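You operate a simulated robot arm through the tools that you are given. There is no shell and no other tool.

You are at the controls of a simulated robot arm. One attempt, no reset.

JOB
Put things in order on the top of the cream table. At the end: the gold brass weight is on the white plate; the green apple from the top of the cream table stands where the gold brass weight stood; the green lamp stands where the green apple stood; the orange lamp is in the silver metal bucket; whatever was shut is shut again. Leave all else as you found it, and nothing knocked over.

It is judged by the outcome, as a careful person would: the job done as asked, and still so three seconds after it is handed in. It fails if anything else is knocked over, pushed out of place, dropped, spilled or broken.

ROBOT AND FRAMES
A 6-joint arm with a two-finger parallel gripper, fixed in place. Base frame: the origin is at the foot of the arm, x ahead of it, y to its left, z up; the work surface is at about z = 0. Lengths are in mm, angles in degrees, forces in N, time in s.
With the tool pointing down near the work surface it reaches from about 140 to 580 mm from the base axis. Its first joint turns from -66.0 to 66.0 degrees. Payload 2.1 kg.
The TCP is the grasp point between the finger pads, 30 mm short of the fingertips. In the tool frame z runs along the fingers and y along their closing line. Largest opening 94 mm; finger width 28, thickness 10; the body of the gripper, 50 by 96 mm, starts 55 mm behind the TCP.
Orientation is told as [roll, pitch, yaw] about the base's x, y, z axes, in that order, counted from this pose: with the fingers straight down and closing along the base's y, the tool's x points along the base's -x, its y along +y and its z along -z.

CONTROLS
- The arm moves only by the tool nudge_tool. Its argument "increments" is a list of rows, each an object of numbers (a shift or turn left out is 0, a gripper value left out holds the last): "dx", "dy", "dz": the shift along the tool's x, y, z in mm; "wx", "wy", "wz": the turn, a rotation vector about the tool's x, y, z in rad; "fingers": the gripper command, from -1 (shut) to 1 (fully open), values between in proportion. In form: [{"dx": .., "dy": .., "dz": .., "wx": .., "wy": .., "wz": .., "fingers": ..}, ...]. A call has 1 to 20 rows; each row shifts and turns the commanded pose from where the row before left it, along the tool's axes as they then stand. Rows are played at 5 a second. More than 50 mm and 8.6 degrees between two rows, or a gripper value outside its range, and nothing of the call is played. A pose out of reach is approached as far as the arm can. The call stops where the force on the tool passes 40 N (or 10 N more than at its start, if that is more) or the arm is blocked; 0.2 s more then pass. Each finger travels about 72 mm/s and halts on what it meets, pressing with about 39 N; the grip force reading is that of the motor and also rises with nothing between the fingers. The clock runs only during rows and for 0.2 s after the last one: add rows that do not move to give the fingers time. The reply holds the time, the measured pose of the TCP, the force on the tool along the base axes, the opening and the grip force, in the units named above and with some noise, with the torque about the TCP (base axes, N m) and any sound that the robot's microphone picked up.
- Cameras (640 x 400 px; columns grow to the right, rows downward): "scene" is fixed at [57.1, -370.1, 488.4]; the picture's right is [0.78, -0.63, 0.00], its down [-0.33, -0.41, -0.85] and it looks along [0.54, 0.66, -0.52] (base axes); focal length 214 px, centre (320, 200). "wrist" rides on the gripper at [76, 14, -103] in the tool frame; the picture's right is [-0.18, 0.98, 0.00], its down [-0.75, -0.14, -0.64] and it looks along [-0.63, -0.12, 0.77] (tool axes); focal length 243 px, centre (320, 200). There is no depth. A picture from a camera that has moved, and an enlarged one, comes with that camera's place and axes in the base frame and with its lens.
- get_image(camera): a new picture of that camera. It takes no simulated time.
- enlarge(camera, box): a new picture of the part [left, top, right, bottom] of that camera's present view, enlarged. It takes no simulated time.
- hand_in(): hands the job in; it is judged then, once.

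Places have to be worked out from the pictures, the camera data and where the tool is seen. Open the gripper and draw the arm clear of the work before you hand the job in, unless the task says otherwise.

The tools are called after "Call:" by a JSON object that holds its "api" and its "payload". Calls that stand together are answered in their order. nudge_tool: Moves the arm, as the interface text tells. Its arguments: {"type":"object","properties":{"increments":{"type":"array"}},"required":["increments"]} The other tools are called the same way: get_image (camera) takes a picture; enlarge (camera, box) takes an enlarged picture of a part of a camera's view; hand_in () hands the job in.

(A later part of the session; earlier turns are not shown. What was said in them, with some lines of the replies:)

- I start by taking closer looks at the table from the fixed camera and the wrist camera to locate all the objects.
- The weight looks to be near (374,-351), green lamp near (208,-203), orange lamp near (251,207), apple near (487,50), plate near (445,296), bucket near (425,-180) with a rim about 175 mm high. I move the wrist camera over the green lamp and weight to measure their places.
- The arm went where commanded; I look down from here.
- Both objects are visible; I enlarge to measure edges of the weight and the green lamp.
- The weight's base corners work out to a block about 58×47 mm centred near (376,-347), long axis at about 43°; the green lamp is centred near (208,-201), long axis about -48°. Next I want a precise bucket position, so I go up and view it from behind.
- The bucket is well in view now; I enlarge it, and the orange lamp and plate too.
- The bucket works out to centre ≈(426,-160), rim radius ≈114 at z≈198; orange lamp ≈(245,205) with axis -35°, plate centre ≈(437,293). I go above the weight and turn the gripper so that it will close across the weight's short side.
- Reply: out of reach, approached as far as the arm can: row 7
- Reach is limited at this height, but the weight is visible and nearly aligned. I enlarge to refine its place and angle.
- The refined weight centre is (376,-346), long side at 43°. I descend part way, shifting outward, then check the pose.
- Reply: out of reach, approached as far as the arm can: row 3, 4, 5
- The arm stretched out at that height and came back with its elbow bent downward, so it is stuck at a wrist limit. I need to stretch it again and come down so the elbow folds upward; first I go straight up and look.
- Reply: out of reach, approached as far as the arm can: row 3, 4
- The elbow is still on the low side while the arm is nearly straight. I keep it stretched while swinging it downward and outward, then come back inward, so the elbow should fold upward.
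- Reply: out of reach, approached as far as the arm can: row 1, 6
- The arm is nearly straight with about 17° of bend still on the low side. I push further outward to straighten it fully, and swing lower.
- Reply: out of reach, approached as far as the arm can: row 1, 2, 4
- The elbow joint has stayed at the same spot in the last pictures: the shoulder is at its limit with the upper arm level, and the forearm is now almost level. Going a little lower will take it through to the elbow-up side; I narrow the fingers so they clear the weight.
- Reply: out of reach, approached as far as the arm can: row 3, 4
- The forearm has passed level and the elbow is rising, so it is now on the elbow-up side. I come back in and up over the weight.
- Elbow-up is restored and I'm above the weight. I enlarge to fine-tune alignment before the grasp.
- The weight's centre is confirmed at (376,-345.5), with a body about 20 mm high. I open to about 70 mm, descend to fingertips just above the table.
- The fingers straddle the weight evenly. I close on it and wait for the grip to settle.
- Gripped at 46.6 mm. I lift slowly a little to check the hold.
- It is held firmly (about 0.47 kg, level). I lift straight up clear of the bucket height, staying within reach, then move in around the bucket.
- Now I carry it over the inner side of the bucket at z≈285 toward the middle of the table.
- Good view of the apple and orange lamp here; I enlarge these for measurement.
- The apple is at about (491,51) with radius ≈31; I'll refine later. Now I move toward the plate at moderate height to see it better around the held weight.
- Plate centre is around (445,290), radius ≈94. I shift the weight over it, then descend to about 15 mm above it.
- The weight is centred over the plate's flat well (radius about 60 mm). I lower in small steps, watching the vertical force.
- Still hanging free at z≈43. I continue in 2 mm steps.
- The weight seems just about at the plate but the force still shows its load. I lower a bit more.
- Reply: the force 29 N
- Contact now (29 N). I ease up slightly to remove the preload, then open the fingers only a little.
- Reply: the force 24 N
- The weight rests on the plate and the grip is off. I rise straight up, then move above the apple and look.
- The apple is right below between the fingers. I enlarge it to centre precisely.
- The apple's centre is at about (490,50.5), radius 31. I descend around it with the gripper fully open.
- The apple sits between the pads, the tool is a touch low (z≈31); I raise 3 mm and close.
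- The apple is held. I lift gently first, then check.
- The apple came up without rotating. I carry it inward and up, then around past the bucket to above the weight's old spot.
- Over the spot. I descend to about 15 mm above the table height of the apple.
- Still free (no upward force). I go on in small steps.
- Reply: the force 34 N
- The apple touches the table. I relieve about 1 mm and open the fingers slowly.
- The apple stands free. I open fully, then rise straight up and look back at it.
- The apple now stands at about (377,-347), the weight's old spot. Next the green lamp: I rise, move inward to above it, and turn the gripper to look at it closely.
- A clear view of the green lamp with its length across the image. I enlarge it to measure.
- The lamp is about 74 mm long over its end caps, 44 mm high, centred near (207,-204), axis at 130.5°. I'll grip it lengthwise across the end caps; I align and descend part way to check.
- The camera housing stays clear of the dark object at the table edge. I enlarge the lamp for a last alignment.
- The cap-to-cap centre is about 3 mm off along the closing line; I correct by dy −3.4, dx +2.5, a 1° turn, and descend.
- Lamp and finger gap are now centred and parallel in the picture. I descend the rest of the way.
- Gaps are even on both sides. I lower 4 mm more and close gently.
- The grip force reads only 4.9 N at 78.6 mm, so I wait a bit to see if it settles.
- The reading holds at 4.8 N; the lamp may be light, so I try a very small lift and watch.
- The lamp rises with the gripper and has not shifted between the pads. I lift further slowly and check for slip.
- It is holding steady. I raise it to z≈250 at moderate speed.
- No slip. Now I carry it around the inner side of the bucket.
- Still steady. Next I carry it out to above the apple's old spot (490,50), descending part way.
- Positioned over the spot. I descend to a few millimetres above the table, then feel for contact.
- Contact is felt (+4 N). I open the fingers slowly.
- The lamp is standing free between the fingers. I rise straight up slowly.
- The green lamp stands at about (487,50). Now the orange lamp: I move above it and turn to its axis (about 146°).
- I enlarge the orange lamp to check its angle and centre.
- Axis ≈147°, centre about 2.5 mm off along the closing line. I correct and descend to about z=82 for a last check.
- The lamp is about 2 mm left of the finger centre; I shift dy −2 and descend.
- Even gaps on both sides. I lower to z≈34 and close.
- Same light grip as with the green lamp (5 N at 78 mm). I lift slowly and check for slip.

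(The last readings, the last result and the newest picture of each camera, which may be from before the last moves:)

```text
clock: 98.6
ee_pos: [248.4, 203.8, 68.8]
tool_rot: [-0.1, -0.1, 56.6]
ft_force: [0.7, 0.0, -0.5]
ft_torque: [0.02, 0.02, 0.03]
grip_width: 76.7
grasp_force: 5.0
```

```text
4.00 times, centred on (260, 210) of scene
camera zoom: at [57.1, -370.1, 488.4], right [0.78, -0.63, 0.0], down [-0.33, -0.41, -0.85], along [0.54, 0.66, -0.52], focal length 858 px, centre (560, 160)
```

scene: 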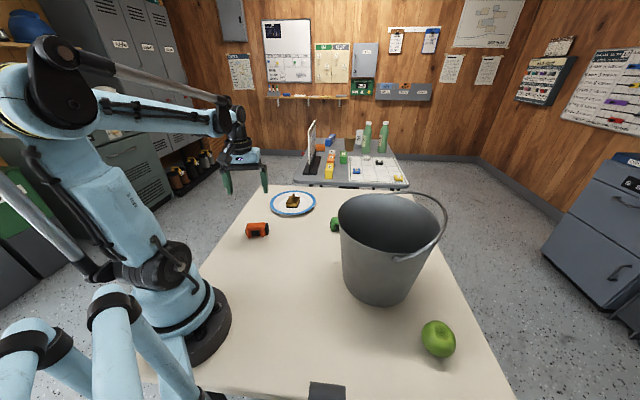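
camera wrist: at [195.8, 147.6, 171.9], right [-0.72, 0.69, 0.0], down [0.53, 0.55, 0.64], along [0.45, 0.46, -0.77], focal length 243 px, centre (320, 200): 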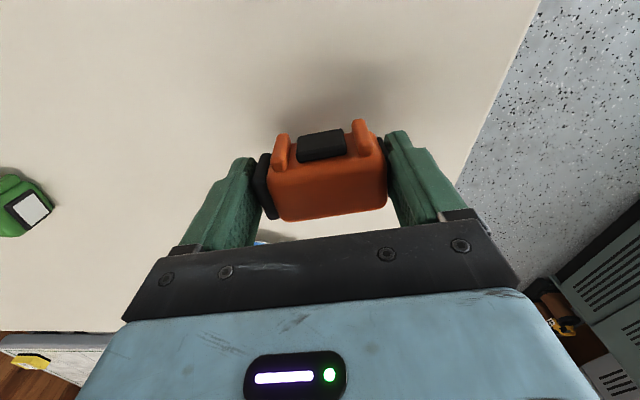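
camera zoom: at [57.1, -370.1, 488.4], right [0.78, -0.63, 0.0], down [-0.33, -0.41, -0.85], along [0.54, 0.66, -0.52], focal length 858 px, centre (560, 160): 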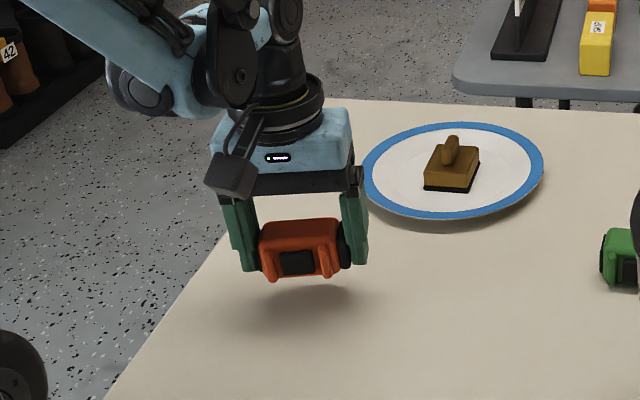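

The lamp is held level without slipping. I raise it to z≈290, smoothly.

Call:
{"api": "nudge_tool", "payload": {"increments": [{"dz": -8}, {"dz": -15}, {"dz": -20}, {"dz": -20}, {"dz": -20}, {"dz": -20}, {"dz": -20}, {"dz": -20}, {"dz": -20}, {"dz": -20}, {"dz": -20}, {"dz": -12}, {"dz": -5}, {"dz": 0}]}}

```text
clock: 101.6
ee_pos: [248.2, 204.0, 289.2]
tool_rot: [-0.2, 0.0, 56.7]
ft_force: [-0.2, 0.1, -0.7]
ft_torque: [0.0, -0.02, 0.0]
grip_width: 76.7
grasp_force: 4.9
```

Now I carry it toward the middle and turn the gripper so it closes crosswise to the reach direction for the bucket.

Call:
{"api": "nudge_tool", "payload": {"increments": [{"dx": 5, "dy": -8}, {"dx": 9, "dy": -14}, {"dx": 13, "dy": -20}, {"dx": 13, "dy": -20}, {"dx": 13, "dy": -20}, {"dx": 13, "dy": -20}, {"dx": 13, "dy": -20}, {"dx": 13, "dy": -20}, {"dx": 5.6, "dy": -8.2}, {"wz": 0.08}, {"wz": 0.12}, {"wz": 0.12}, {"wz": 0.12}, {"wz": 0.12}, {"wz": 0.12}, {"wz": 0.12}, {"wz": 0.12}, {"wz": 0.12}, {"wz": 0.12}, {"wz": 0.12}]}}

Call:
{"api": "nudge_tool", "payload": {"increments": [{"wz": 0.07}, {"dz": 0}]}}

Call:
{"api": "get_image", "payload": {"camera": "wrist"}}

Call:
{"api": "get_image", "payload": {"camera": "scene"}}

```text
clock: 105.8
ee_pos: [320.9, 39.1, 289.7]
tool_rot: [0.0, -0.1, -16.9]
ft_force: [0.4, -0.8, -0.4]
ft_torque: [0.0, 0.01, -0.02]
grip_width: 76.7
grasp_force: 5.0
```

```text
clock: 106.4
ee_pos: [321.2, 38.6, 289.3]
tool_rot: [-0.1, -0.1, -20.7]
ft_force: [-0.3, -0.6, -1.2]
ft_torque: [0.07, 0.0, -0.01]
grip_width: 76.5
grasp_force: 4.9
```

```text
taken
camera wrist: at [255.5, 79.9, 392.4], right [0.52, 0.85, 0.0], down [0.65, -0.4, 0.64], along [0.55, -0.33, -0.77], focal length 243 px, centre (320, 200)
```

wrist: 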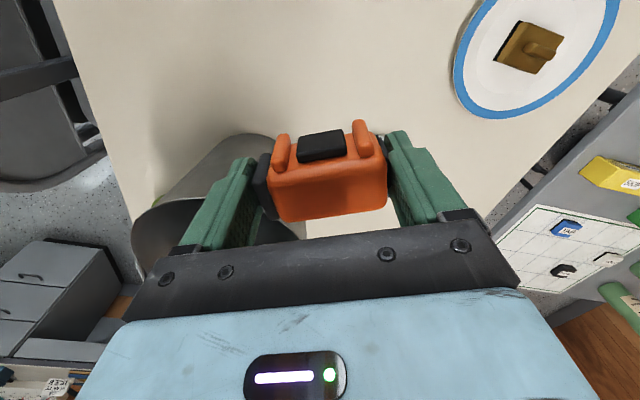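

```text
taken
```

scene: 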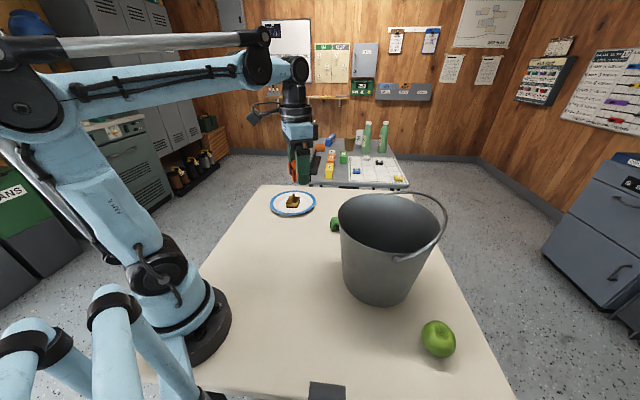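

Steady. I now carry the lamp to above the bucket, slightly beyond its centre so the arm clears the near rim.

Call:
{"api": "nudge_tool", "payload": {"increments": [{"dx": -5.7, "dy": -4.5}, {"dx": -11.4, "dy": -9.1}, {"dx": -17, "dy": -13.6}, {"dx": -17, "dy": -13.6}, {"dx": -17, "dy": -13.6}, {"dx": -17, "dy": -13.6}, {"dx": -17, "dy": -13.6}, {"dx": -17, "dy": -13.6}, {"dx": -17, "dy": -13.6}, {"dx": -17, "dy": -13.6}, {"dx": -17, "dy": -13.6}, {"dx": -11.4, "dy": -9.1}, {"dx": -7.5, "dy": -6.1}, {"dz": 0}]}}

Call:
{"api": "get_image", "payload": {"camera": "wrist"}}

Call:
{"api": "get_image", "payload": {"camera": "scene"}}

```text
clock: 109.4
ee_pos: [444.0, -170.2, 287.4]
tool_rot: [0.0, -0.2, -20.7]
ft_force: [-0.1, 0.3, -0.2]
ft_torque: [0.02, 0.01, 0.01]
grip_width: 76.4
grasp_force: 4.5
```

```text
taken
camera wrist: at [378.7, -129.9, 390.9], right [0.52, 0.85, 0.0], down [0.65, -0.4, 0.64], along [0.55, -0.33, -0.77], focal length 243 px, centre (320, 200)
```

wrist: 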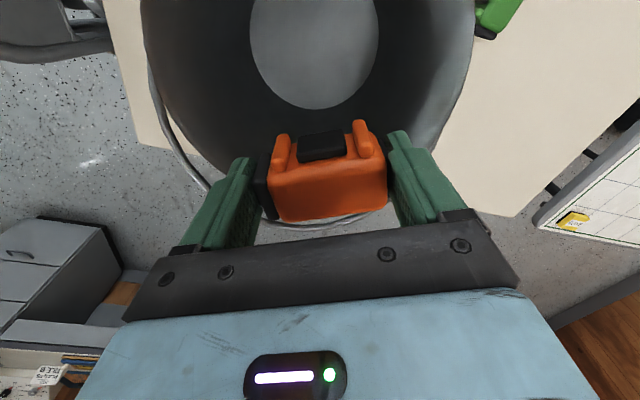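

```text
taken
```

scene: 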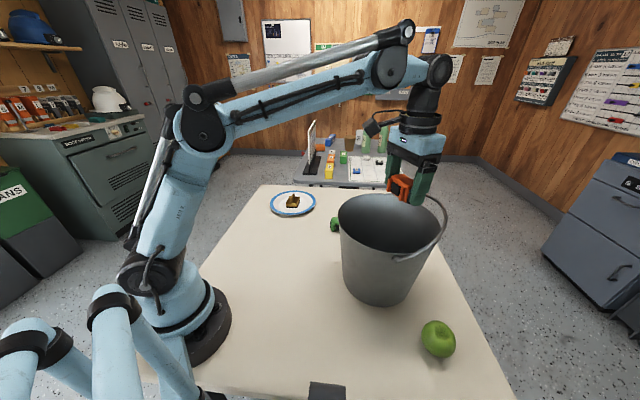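

The view shows the bucket empty, with floor centre at about (418,-163), radius 86. The lamp is 27 mm beyond centre, which fits. I lower it into the bucket in stages.

Call:
{"api": "nudge_tool", "payload": {"increments": [{"dz": 10}, {"dz": 18}, {"dz": 20}, {"dz": 20}, {"dz": 20}, {"dz": 20}, {"dz": 20}, {"dz": 15}, {"dz": 8}, {"dz": 0}]}}

Call:
{"api": "get_image", "payload": {"camera": "wrist"}}

Call:
{"api": "get_image", "payload": {"camera": "scene"}}

```text
clock: 111.6
ee_pos: [445.6, -168.8, 137.3]
tool_rot: [0.0, -0.1, -20.8]
ft_force: [-0.6, -1.0, -0.7]
ft_torque: [0.0, 0.0, -0.04]
grip_width: 76.5
grasp_force: 5.0
```

```text
taken
camera wrist: at [379.9, -127.7, 240.6], right [0.52, 0.85, 0.0], down [0.65, -0.4, 0.64], along [0.55, -0.33, -0.77], focal length 243 px, centre (320, 200)
```

wrist: 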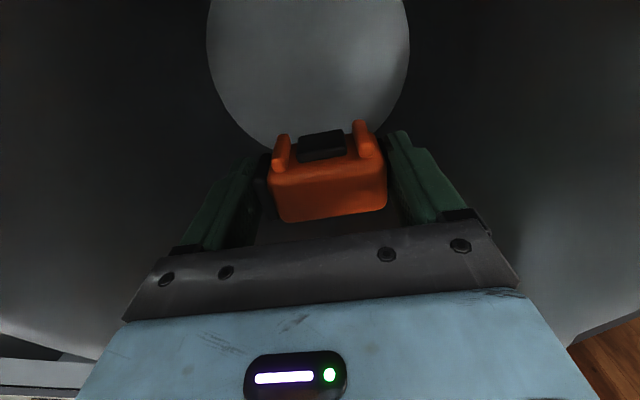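

```text
taken
```

scene: 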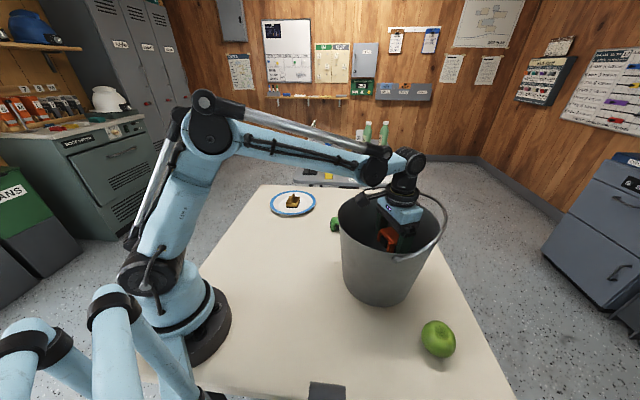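

It fits with margin; I continue down to about 15 mm above the bucket floor.

Call:
{"api": "nudge_tool", "payload": {"increments": [{"dz": 12}, {"dz": 18}, {"dz": 18}, {"dz": 15}, {"dz": 12}, {"dz": 7}, {"dz": 3}, {"dz": 0}, {"dz": 0}]}}

Call:
{"api": "get_image", "payload": {"camera": "wrist"}}

Call:
{"api": "enlarge", "payload": {"camera": "scene", "box": [310, 130, 470, 310]}}

```text
clock: 113.6
ee_pos: [444.7, -169.1, 51.8]
tool_rot: [-0.1, -0.1, -20.7]
ft_force: [0.4, -0.2, -0.8]
ft_torque: [-0.02, -0.02, 0.03]
grip_width: 76.3
grasp_force: 5.0
```

```text
taken
camera wrist: at [378.8, -128.1, 154.9], right [0.52, 0.85, 0.0], down [0.65, -0.4, 0.64], along [0.55, -0.33, -0.77], focal length 243 px, centre (320, 200)
```

wrist: 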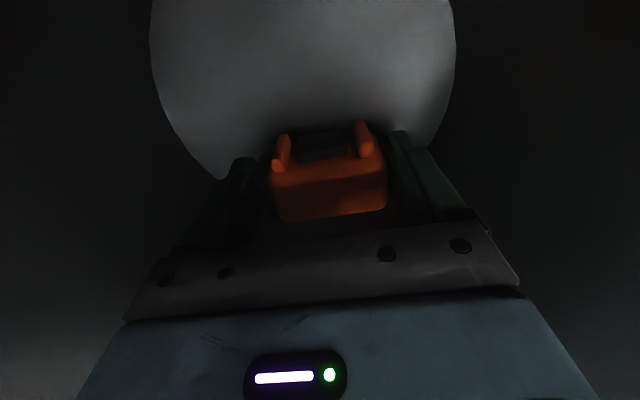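

```text
2.22 times, centred on (390, 220) of scene
camera zoom: at [57.1, -370.1, 488.4], right [0.78, -0.63, 0.0], down [-0.33, -0.41, -0.85], along [0.54, 0.66, -0.52], focal length 477 px, centre (164, 156)
```

zoom: 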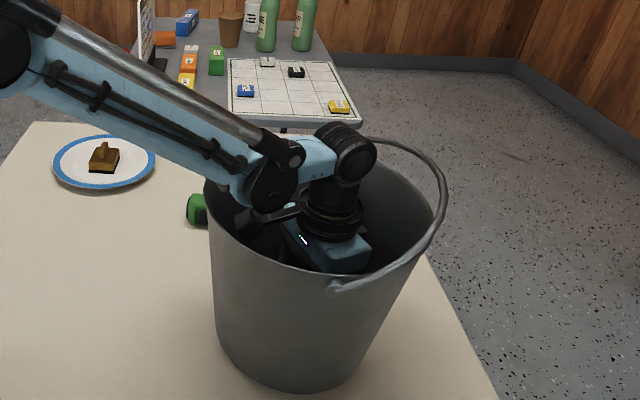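

All clear of the rim. I feel down to the floor in small steps.

Call:
{"api": "nudge_tool", "payload": {"increments": [{"dz": 4}, {"dz": 3}, {"dz": 0}, {"dz": 0}]}}

Call:
{"api": "nudge_tool", "payload": {"increments": [{"dz": 1.5}, {"dz": 0}, {"dz": 0}]}}

Call:
{"api": "nudge_tool", "payload": {"increments": [{"dz": 1.2}, {"dz": 0}, {"dz": 0}]}}

```text
clock: 114.6
ee_pos: [445.1, -168.0, 46.9]
tool_rot: [-0.1, -0.1, -20.6]
ft_force: [0.5, 0.3, -1.0]
ft_torque: [0.01, 0.0, 0.0]
grip_width: 76.6
grasp_force: 5.2
```

```text
clock: 115.4
ee_pos: [444.5, -168.2, 46.3]
tool_rot: [0.0, -0.2, -20.7]
ft_force: [0.8, -0.4, -1.6]
ft_torque: [-0.01, 0.02, -0.04]
grip_width: 76.3
grasp_force: 5.1
```

```text
clock: 116.2
ee_pos: [445.3, -168.7, 45.3]
tool_rot: [0.0, -0.1, -20.6]
ft_force: [-0.1, 0.3, -0.2]
ft_torque: [-0.04, 0.01, 0.03]
grip_width: 76.7
grasp_force: 5.3
```

Call:
{"api": "nudge_tool", "payload": {"increments": [{"dz": 1}, {"dz": 0}, {"dz": 0}]}}

Call:
{"api": "nudge_tool", "payload": {"increments": [{"dz": 1}, {"dz": 0}, {"dz": 0}]}}

Call:
{"api": "nudge_tool", "payload": {"increments": [{"dz": 1}, {"dz": 0}, {"dz": 0}]}}

```text
clock: 117.0
ee_pos: [444.0, -169.5, 43.9]
tool_rot: [0.1, -0.2, -20.7]
ft_force: [0.0, -0.3, -1.2]
ft_torque: [-0.01, 0.02, -0.02]
grip_width: 76.5
grasp_force: 4.8
```

```text
clock: 117.8
ee_pos: [444.6, -168.0, 41.7]
tool_rot: [0.0, -0.1, -20.7]
ft_force: [0.6, -3.5, 8.5]
ft_torque: [0.19, -0.21, -0.07]
grip_width: 76.6
grasp_force: 4.7
```

```text
clock: 118.6
ee_pos: [443.9, -168.9, 40.9]
tool_rot: [0.2, -0.1, -20.7]
ft_force: [-2.3, -0.8, 38.2]
ft_torque: [1.09, -0.8, 0.02]
grip_width: 76.6
grasp_force: 5.4
```

Floor contact (one end of the lamp first). I back off 1.3 mm and open slowly.

Call:
{"api": "nudge_tool", "payload": {"increments": [{"dz": -1.3}, {"dz": 0}, {"dz": 0}]}}

Call:
{"api": "nudge_tool", "payload": {"increments": [{"fingers": 0.65}, {"fingers": 0.68}, {"fingers": 0.72}, {"fingers": 0.78}, {"fingers": 0.85}, {"fingers": 0.92}, {"fingers": 0.92}]}}

Call:
{"api": "get_image", "payload": {"camera": "wrist"}}

```text
clock: 119.4
ee_pos: [444.4, -168.1, 41.7]
tool_rot: [0.1, -0.1, -20.6]
ft_force: [-2.1, 4.9, 24.5]
ft_torque: [0.84, -0.57, 0.23]
grip_width: 76.7
grasp_force: 5.1
```

```text
clock: 121.0
ee_pos: [444.1, -168.7, 42.2]
tool_rot: [0.1, -0.1, -20.6]
ft_force: [-0.1, 0.0, 0.4]
ft_torque: [0.03, 0.0, 0.05]
grip_width: 90.4
grasp_force: 0.0
```

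```text
taken
camera wrist: at [379.3, -128.3, 144.5], right [0.52, 0.85, 0.0], down [0.65, -0.4, 0.64], along [0.55, -0.33, -0.77], focal length 243 px, centre (320, 200)
```

wrist: 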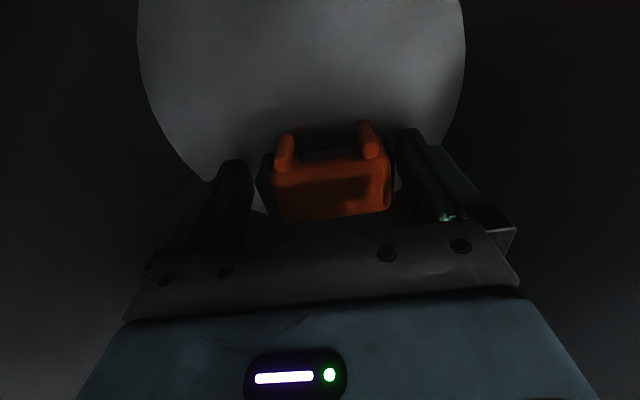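

The lamp is free on the bucket floor. I open fully and rise straight up slowly.

Call:
{"api": "nudge_tool", "payload": {"increments": [{"fingers": 1}, {"fingers": 1}, {"dz": -5}, {"dz": -10}, {"dz": -15}, {"dz": -20}, {"dz": -20}, {"dz": -25}, {"dz": -25}, {"dz": -25}, {"dz": -25}, {"dz": -25}, {"dz": -25}, {"dz": -20}, {"dz": 0}]}}

Call:
{"api": "get_image", "payload": {"camera": "wrist"}}

Call:
{"api": "get_image", "payload": {"camera": "scene"}}

```text
clock: 124.2
ee_pos: [443.7, -169.9, 283.4]
tool_rot: [0.0, -0.1, -20.7]
ft_force: [-0.1, 0.1, -0.4]
ft_torque: [-0.02, 0.0, 0.01]
grip_width: 93.9
grasp_force: 0.0
```

```text
taken
camera wrist: at [378.3, -128.5, 385.5], right [0.52, 0.85, 0.0], down [0.65, -0.4, 0.64], along [0.55, -0.33, -0.77], focal length 243 px, centre (320, 200)
```

wrist: 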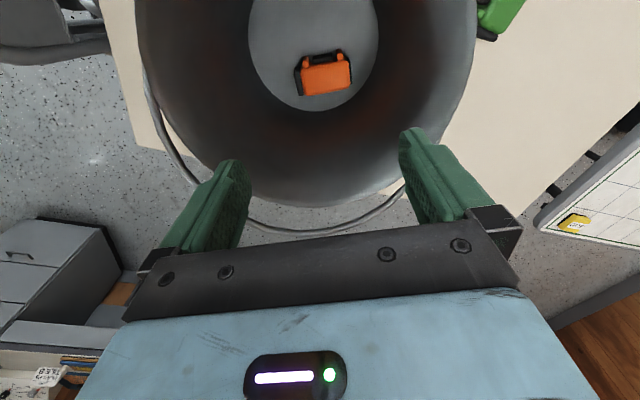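

```text
taken
```

scene: 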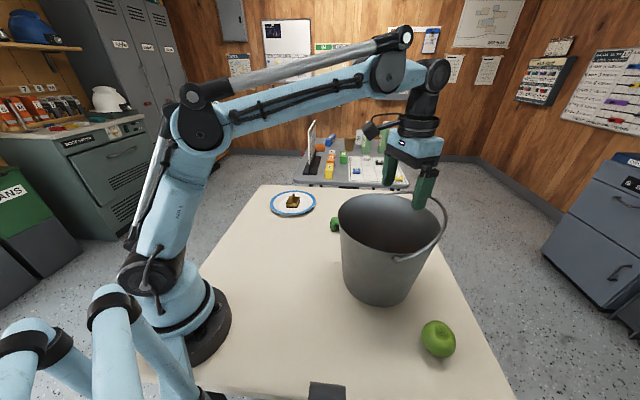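

The orange lamp sits upright on the bucket floor and the bucket hasn't moved. I draw the arm clear toward the starting pose and check everything.

Call:
{"api": "nudge_tool", "payload": {"increments": [{"dz": -20}, {"dx": 23.8, "dy": 17, "dz": -14}, {"dx": 23.8, "dy": 17, "dz": -14}, {"dx": 23.8, "dy": 17, "dz": -14}, {"dx": 23.8, "dy": 17, "dz": -14}, {"dx": 23.8, "dy": 17, "dz": -14}, {"dx": 23.8, "dy": 17, "dz": -14}, {"dx": 23.8, "dy": 17, "dz": -14}, {"wz": -0.12}, {"wz": -0.12}, {"wz": -0.12}, {"dz": 0}]}}

Call:
{"api": "get_image", "payload": {"camera": "wrist"}}

Call:
{"api": "get_image", "payload": {"camera": "scene"}}

Call:
{"api": "enlarge", "payload": {"camera": "scene", "box": [240, 170, 500, 390]}}

```text
clock: 126.8
ee_pos: [331.5, 2.7, 399.3]
tool_rot: [0.0, -0.1, 0.0]
ft_force: [1.5, -0.1, -0.6]
ft_torque: [-0.02, -0.03, 0.0]
grip_width: 94.0
grasp_force: 0.1
```

```text
taken
camera wrist: at [256.2, 15.8, 502.5], right [0.18, 0.98, 0.0], down [0.75, -0.14, 0.64], along [0.63, -0.12, -0.77], focal length 243 px, centre (320, 200)
```

wrist: 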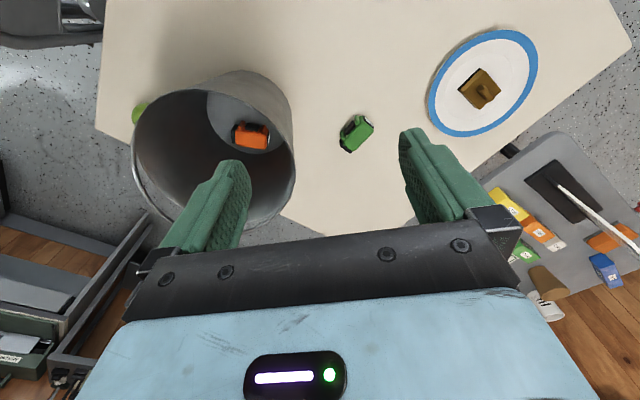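

```text
taken
```

scene: 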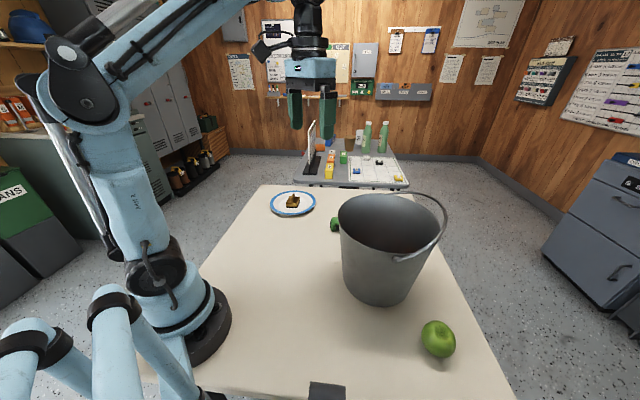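

```text
1.82 times, centred on (370, 280) of scene
camera zoom: at [57.1, -370.1, 488.4], right [0.78, -0.63, 0.0], down [-0.33, -0.41, -0.85], along [0.54, 0.66, -0.52], focal length 390 px, centre (229, 54)
```

zoom: 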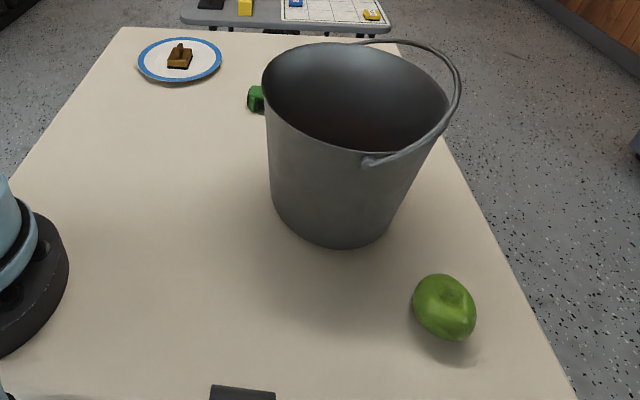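

Everything seems in place; I check the green lamp, weight and orange lamp close up before handing in.

Call:
{"api": "enlarge", "payload": {"camera": "wrist", "box": [320, 90, 400, 170]}}

Call:
{"api": "enlarge", "payload": {"camera": "wrist", "box": [420, 20, 550, 140]}}

Call:
{"api": "enlarge", "payload": {"camera": "wrist", "box": [120, 60, 310, 240]}}

```text
5.00 times, centred on (360, 130) of wrist
camera zoom: at [256.2, 15.8, 502.5], right [0.18, 0.98, 0.0], down [0.75, -0.14, 0.64], along [0.63, -0.12, -0.77], focal length 1213 px, centre (120, 550)
```

zoom: 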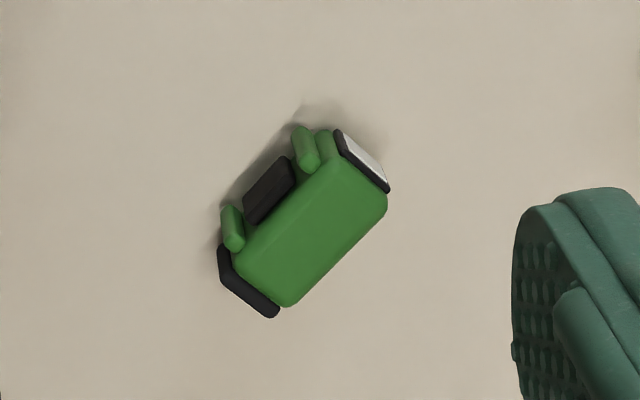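

```text
3.33 times, centred on (485, 80) of wrist
camera zoom: at [256.2, 15.8, 502.5], right [0.18, 0.98, 0.0], down [0.75, -0.14, 0.64], along [0.63, -0.12, -0.77], focal length 809 px, centre (-230, 600)
```

zoom: 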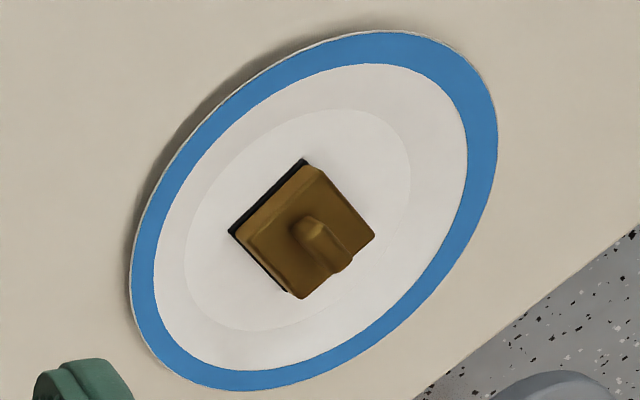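

```text
2.22 times, centred on (215, 150) of wrist
camera zoom: at [256.2, 15.8, 502.5], right [0.18, 0.98, 0.0], down [0.75, -0.14, 0.64], along [0.63, -0.12, -0.77], focal length 539 px, centre (553, 311)
```

zoom: 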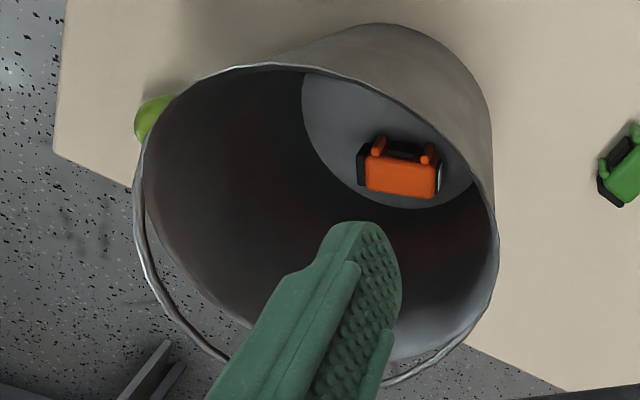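

All checks out: the weight is on the plate, the apple is on the weight's old spot, and the green lamp is on the apple's old spot. The orange lamp is upright in the bucket, nothing else has moved, and the gripper is open and clear. Handing in.

Call:
{"api": "hand_in", "payload": {}}

```text
The job is handed in.
```

I finished the job and handed it in. The verdict has not come back, but the final pictures show everything where you asked:

- **Gold brass weight:** it sits on the flat middle of the white plate.
- **Green apple:** it stands where the weight stood, within about 2 mm by my measurement.
- **Green lamp:** it stands upright where the apple stood. My close-range measurement put it within about 3 mm; a rougher one from farther away put it up to about 12 mm off.
- **Orange lamp:** it sits upright on the floor of the silver bucket.
- **Everything else:** I opened nothing, so there was nothing to shut again. I saw no sign that the bucket or the plate had moved, and nothing was knocked over.

On the first approach to the weight, the arm over-stretched and its elbow folded downward. I worked it back to its normal pose before touching any object. Both lamps were carried with a light grip of about 5 N, but neither slipped. The gripper is open and the arm is clear of the work.
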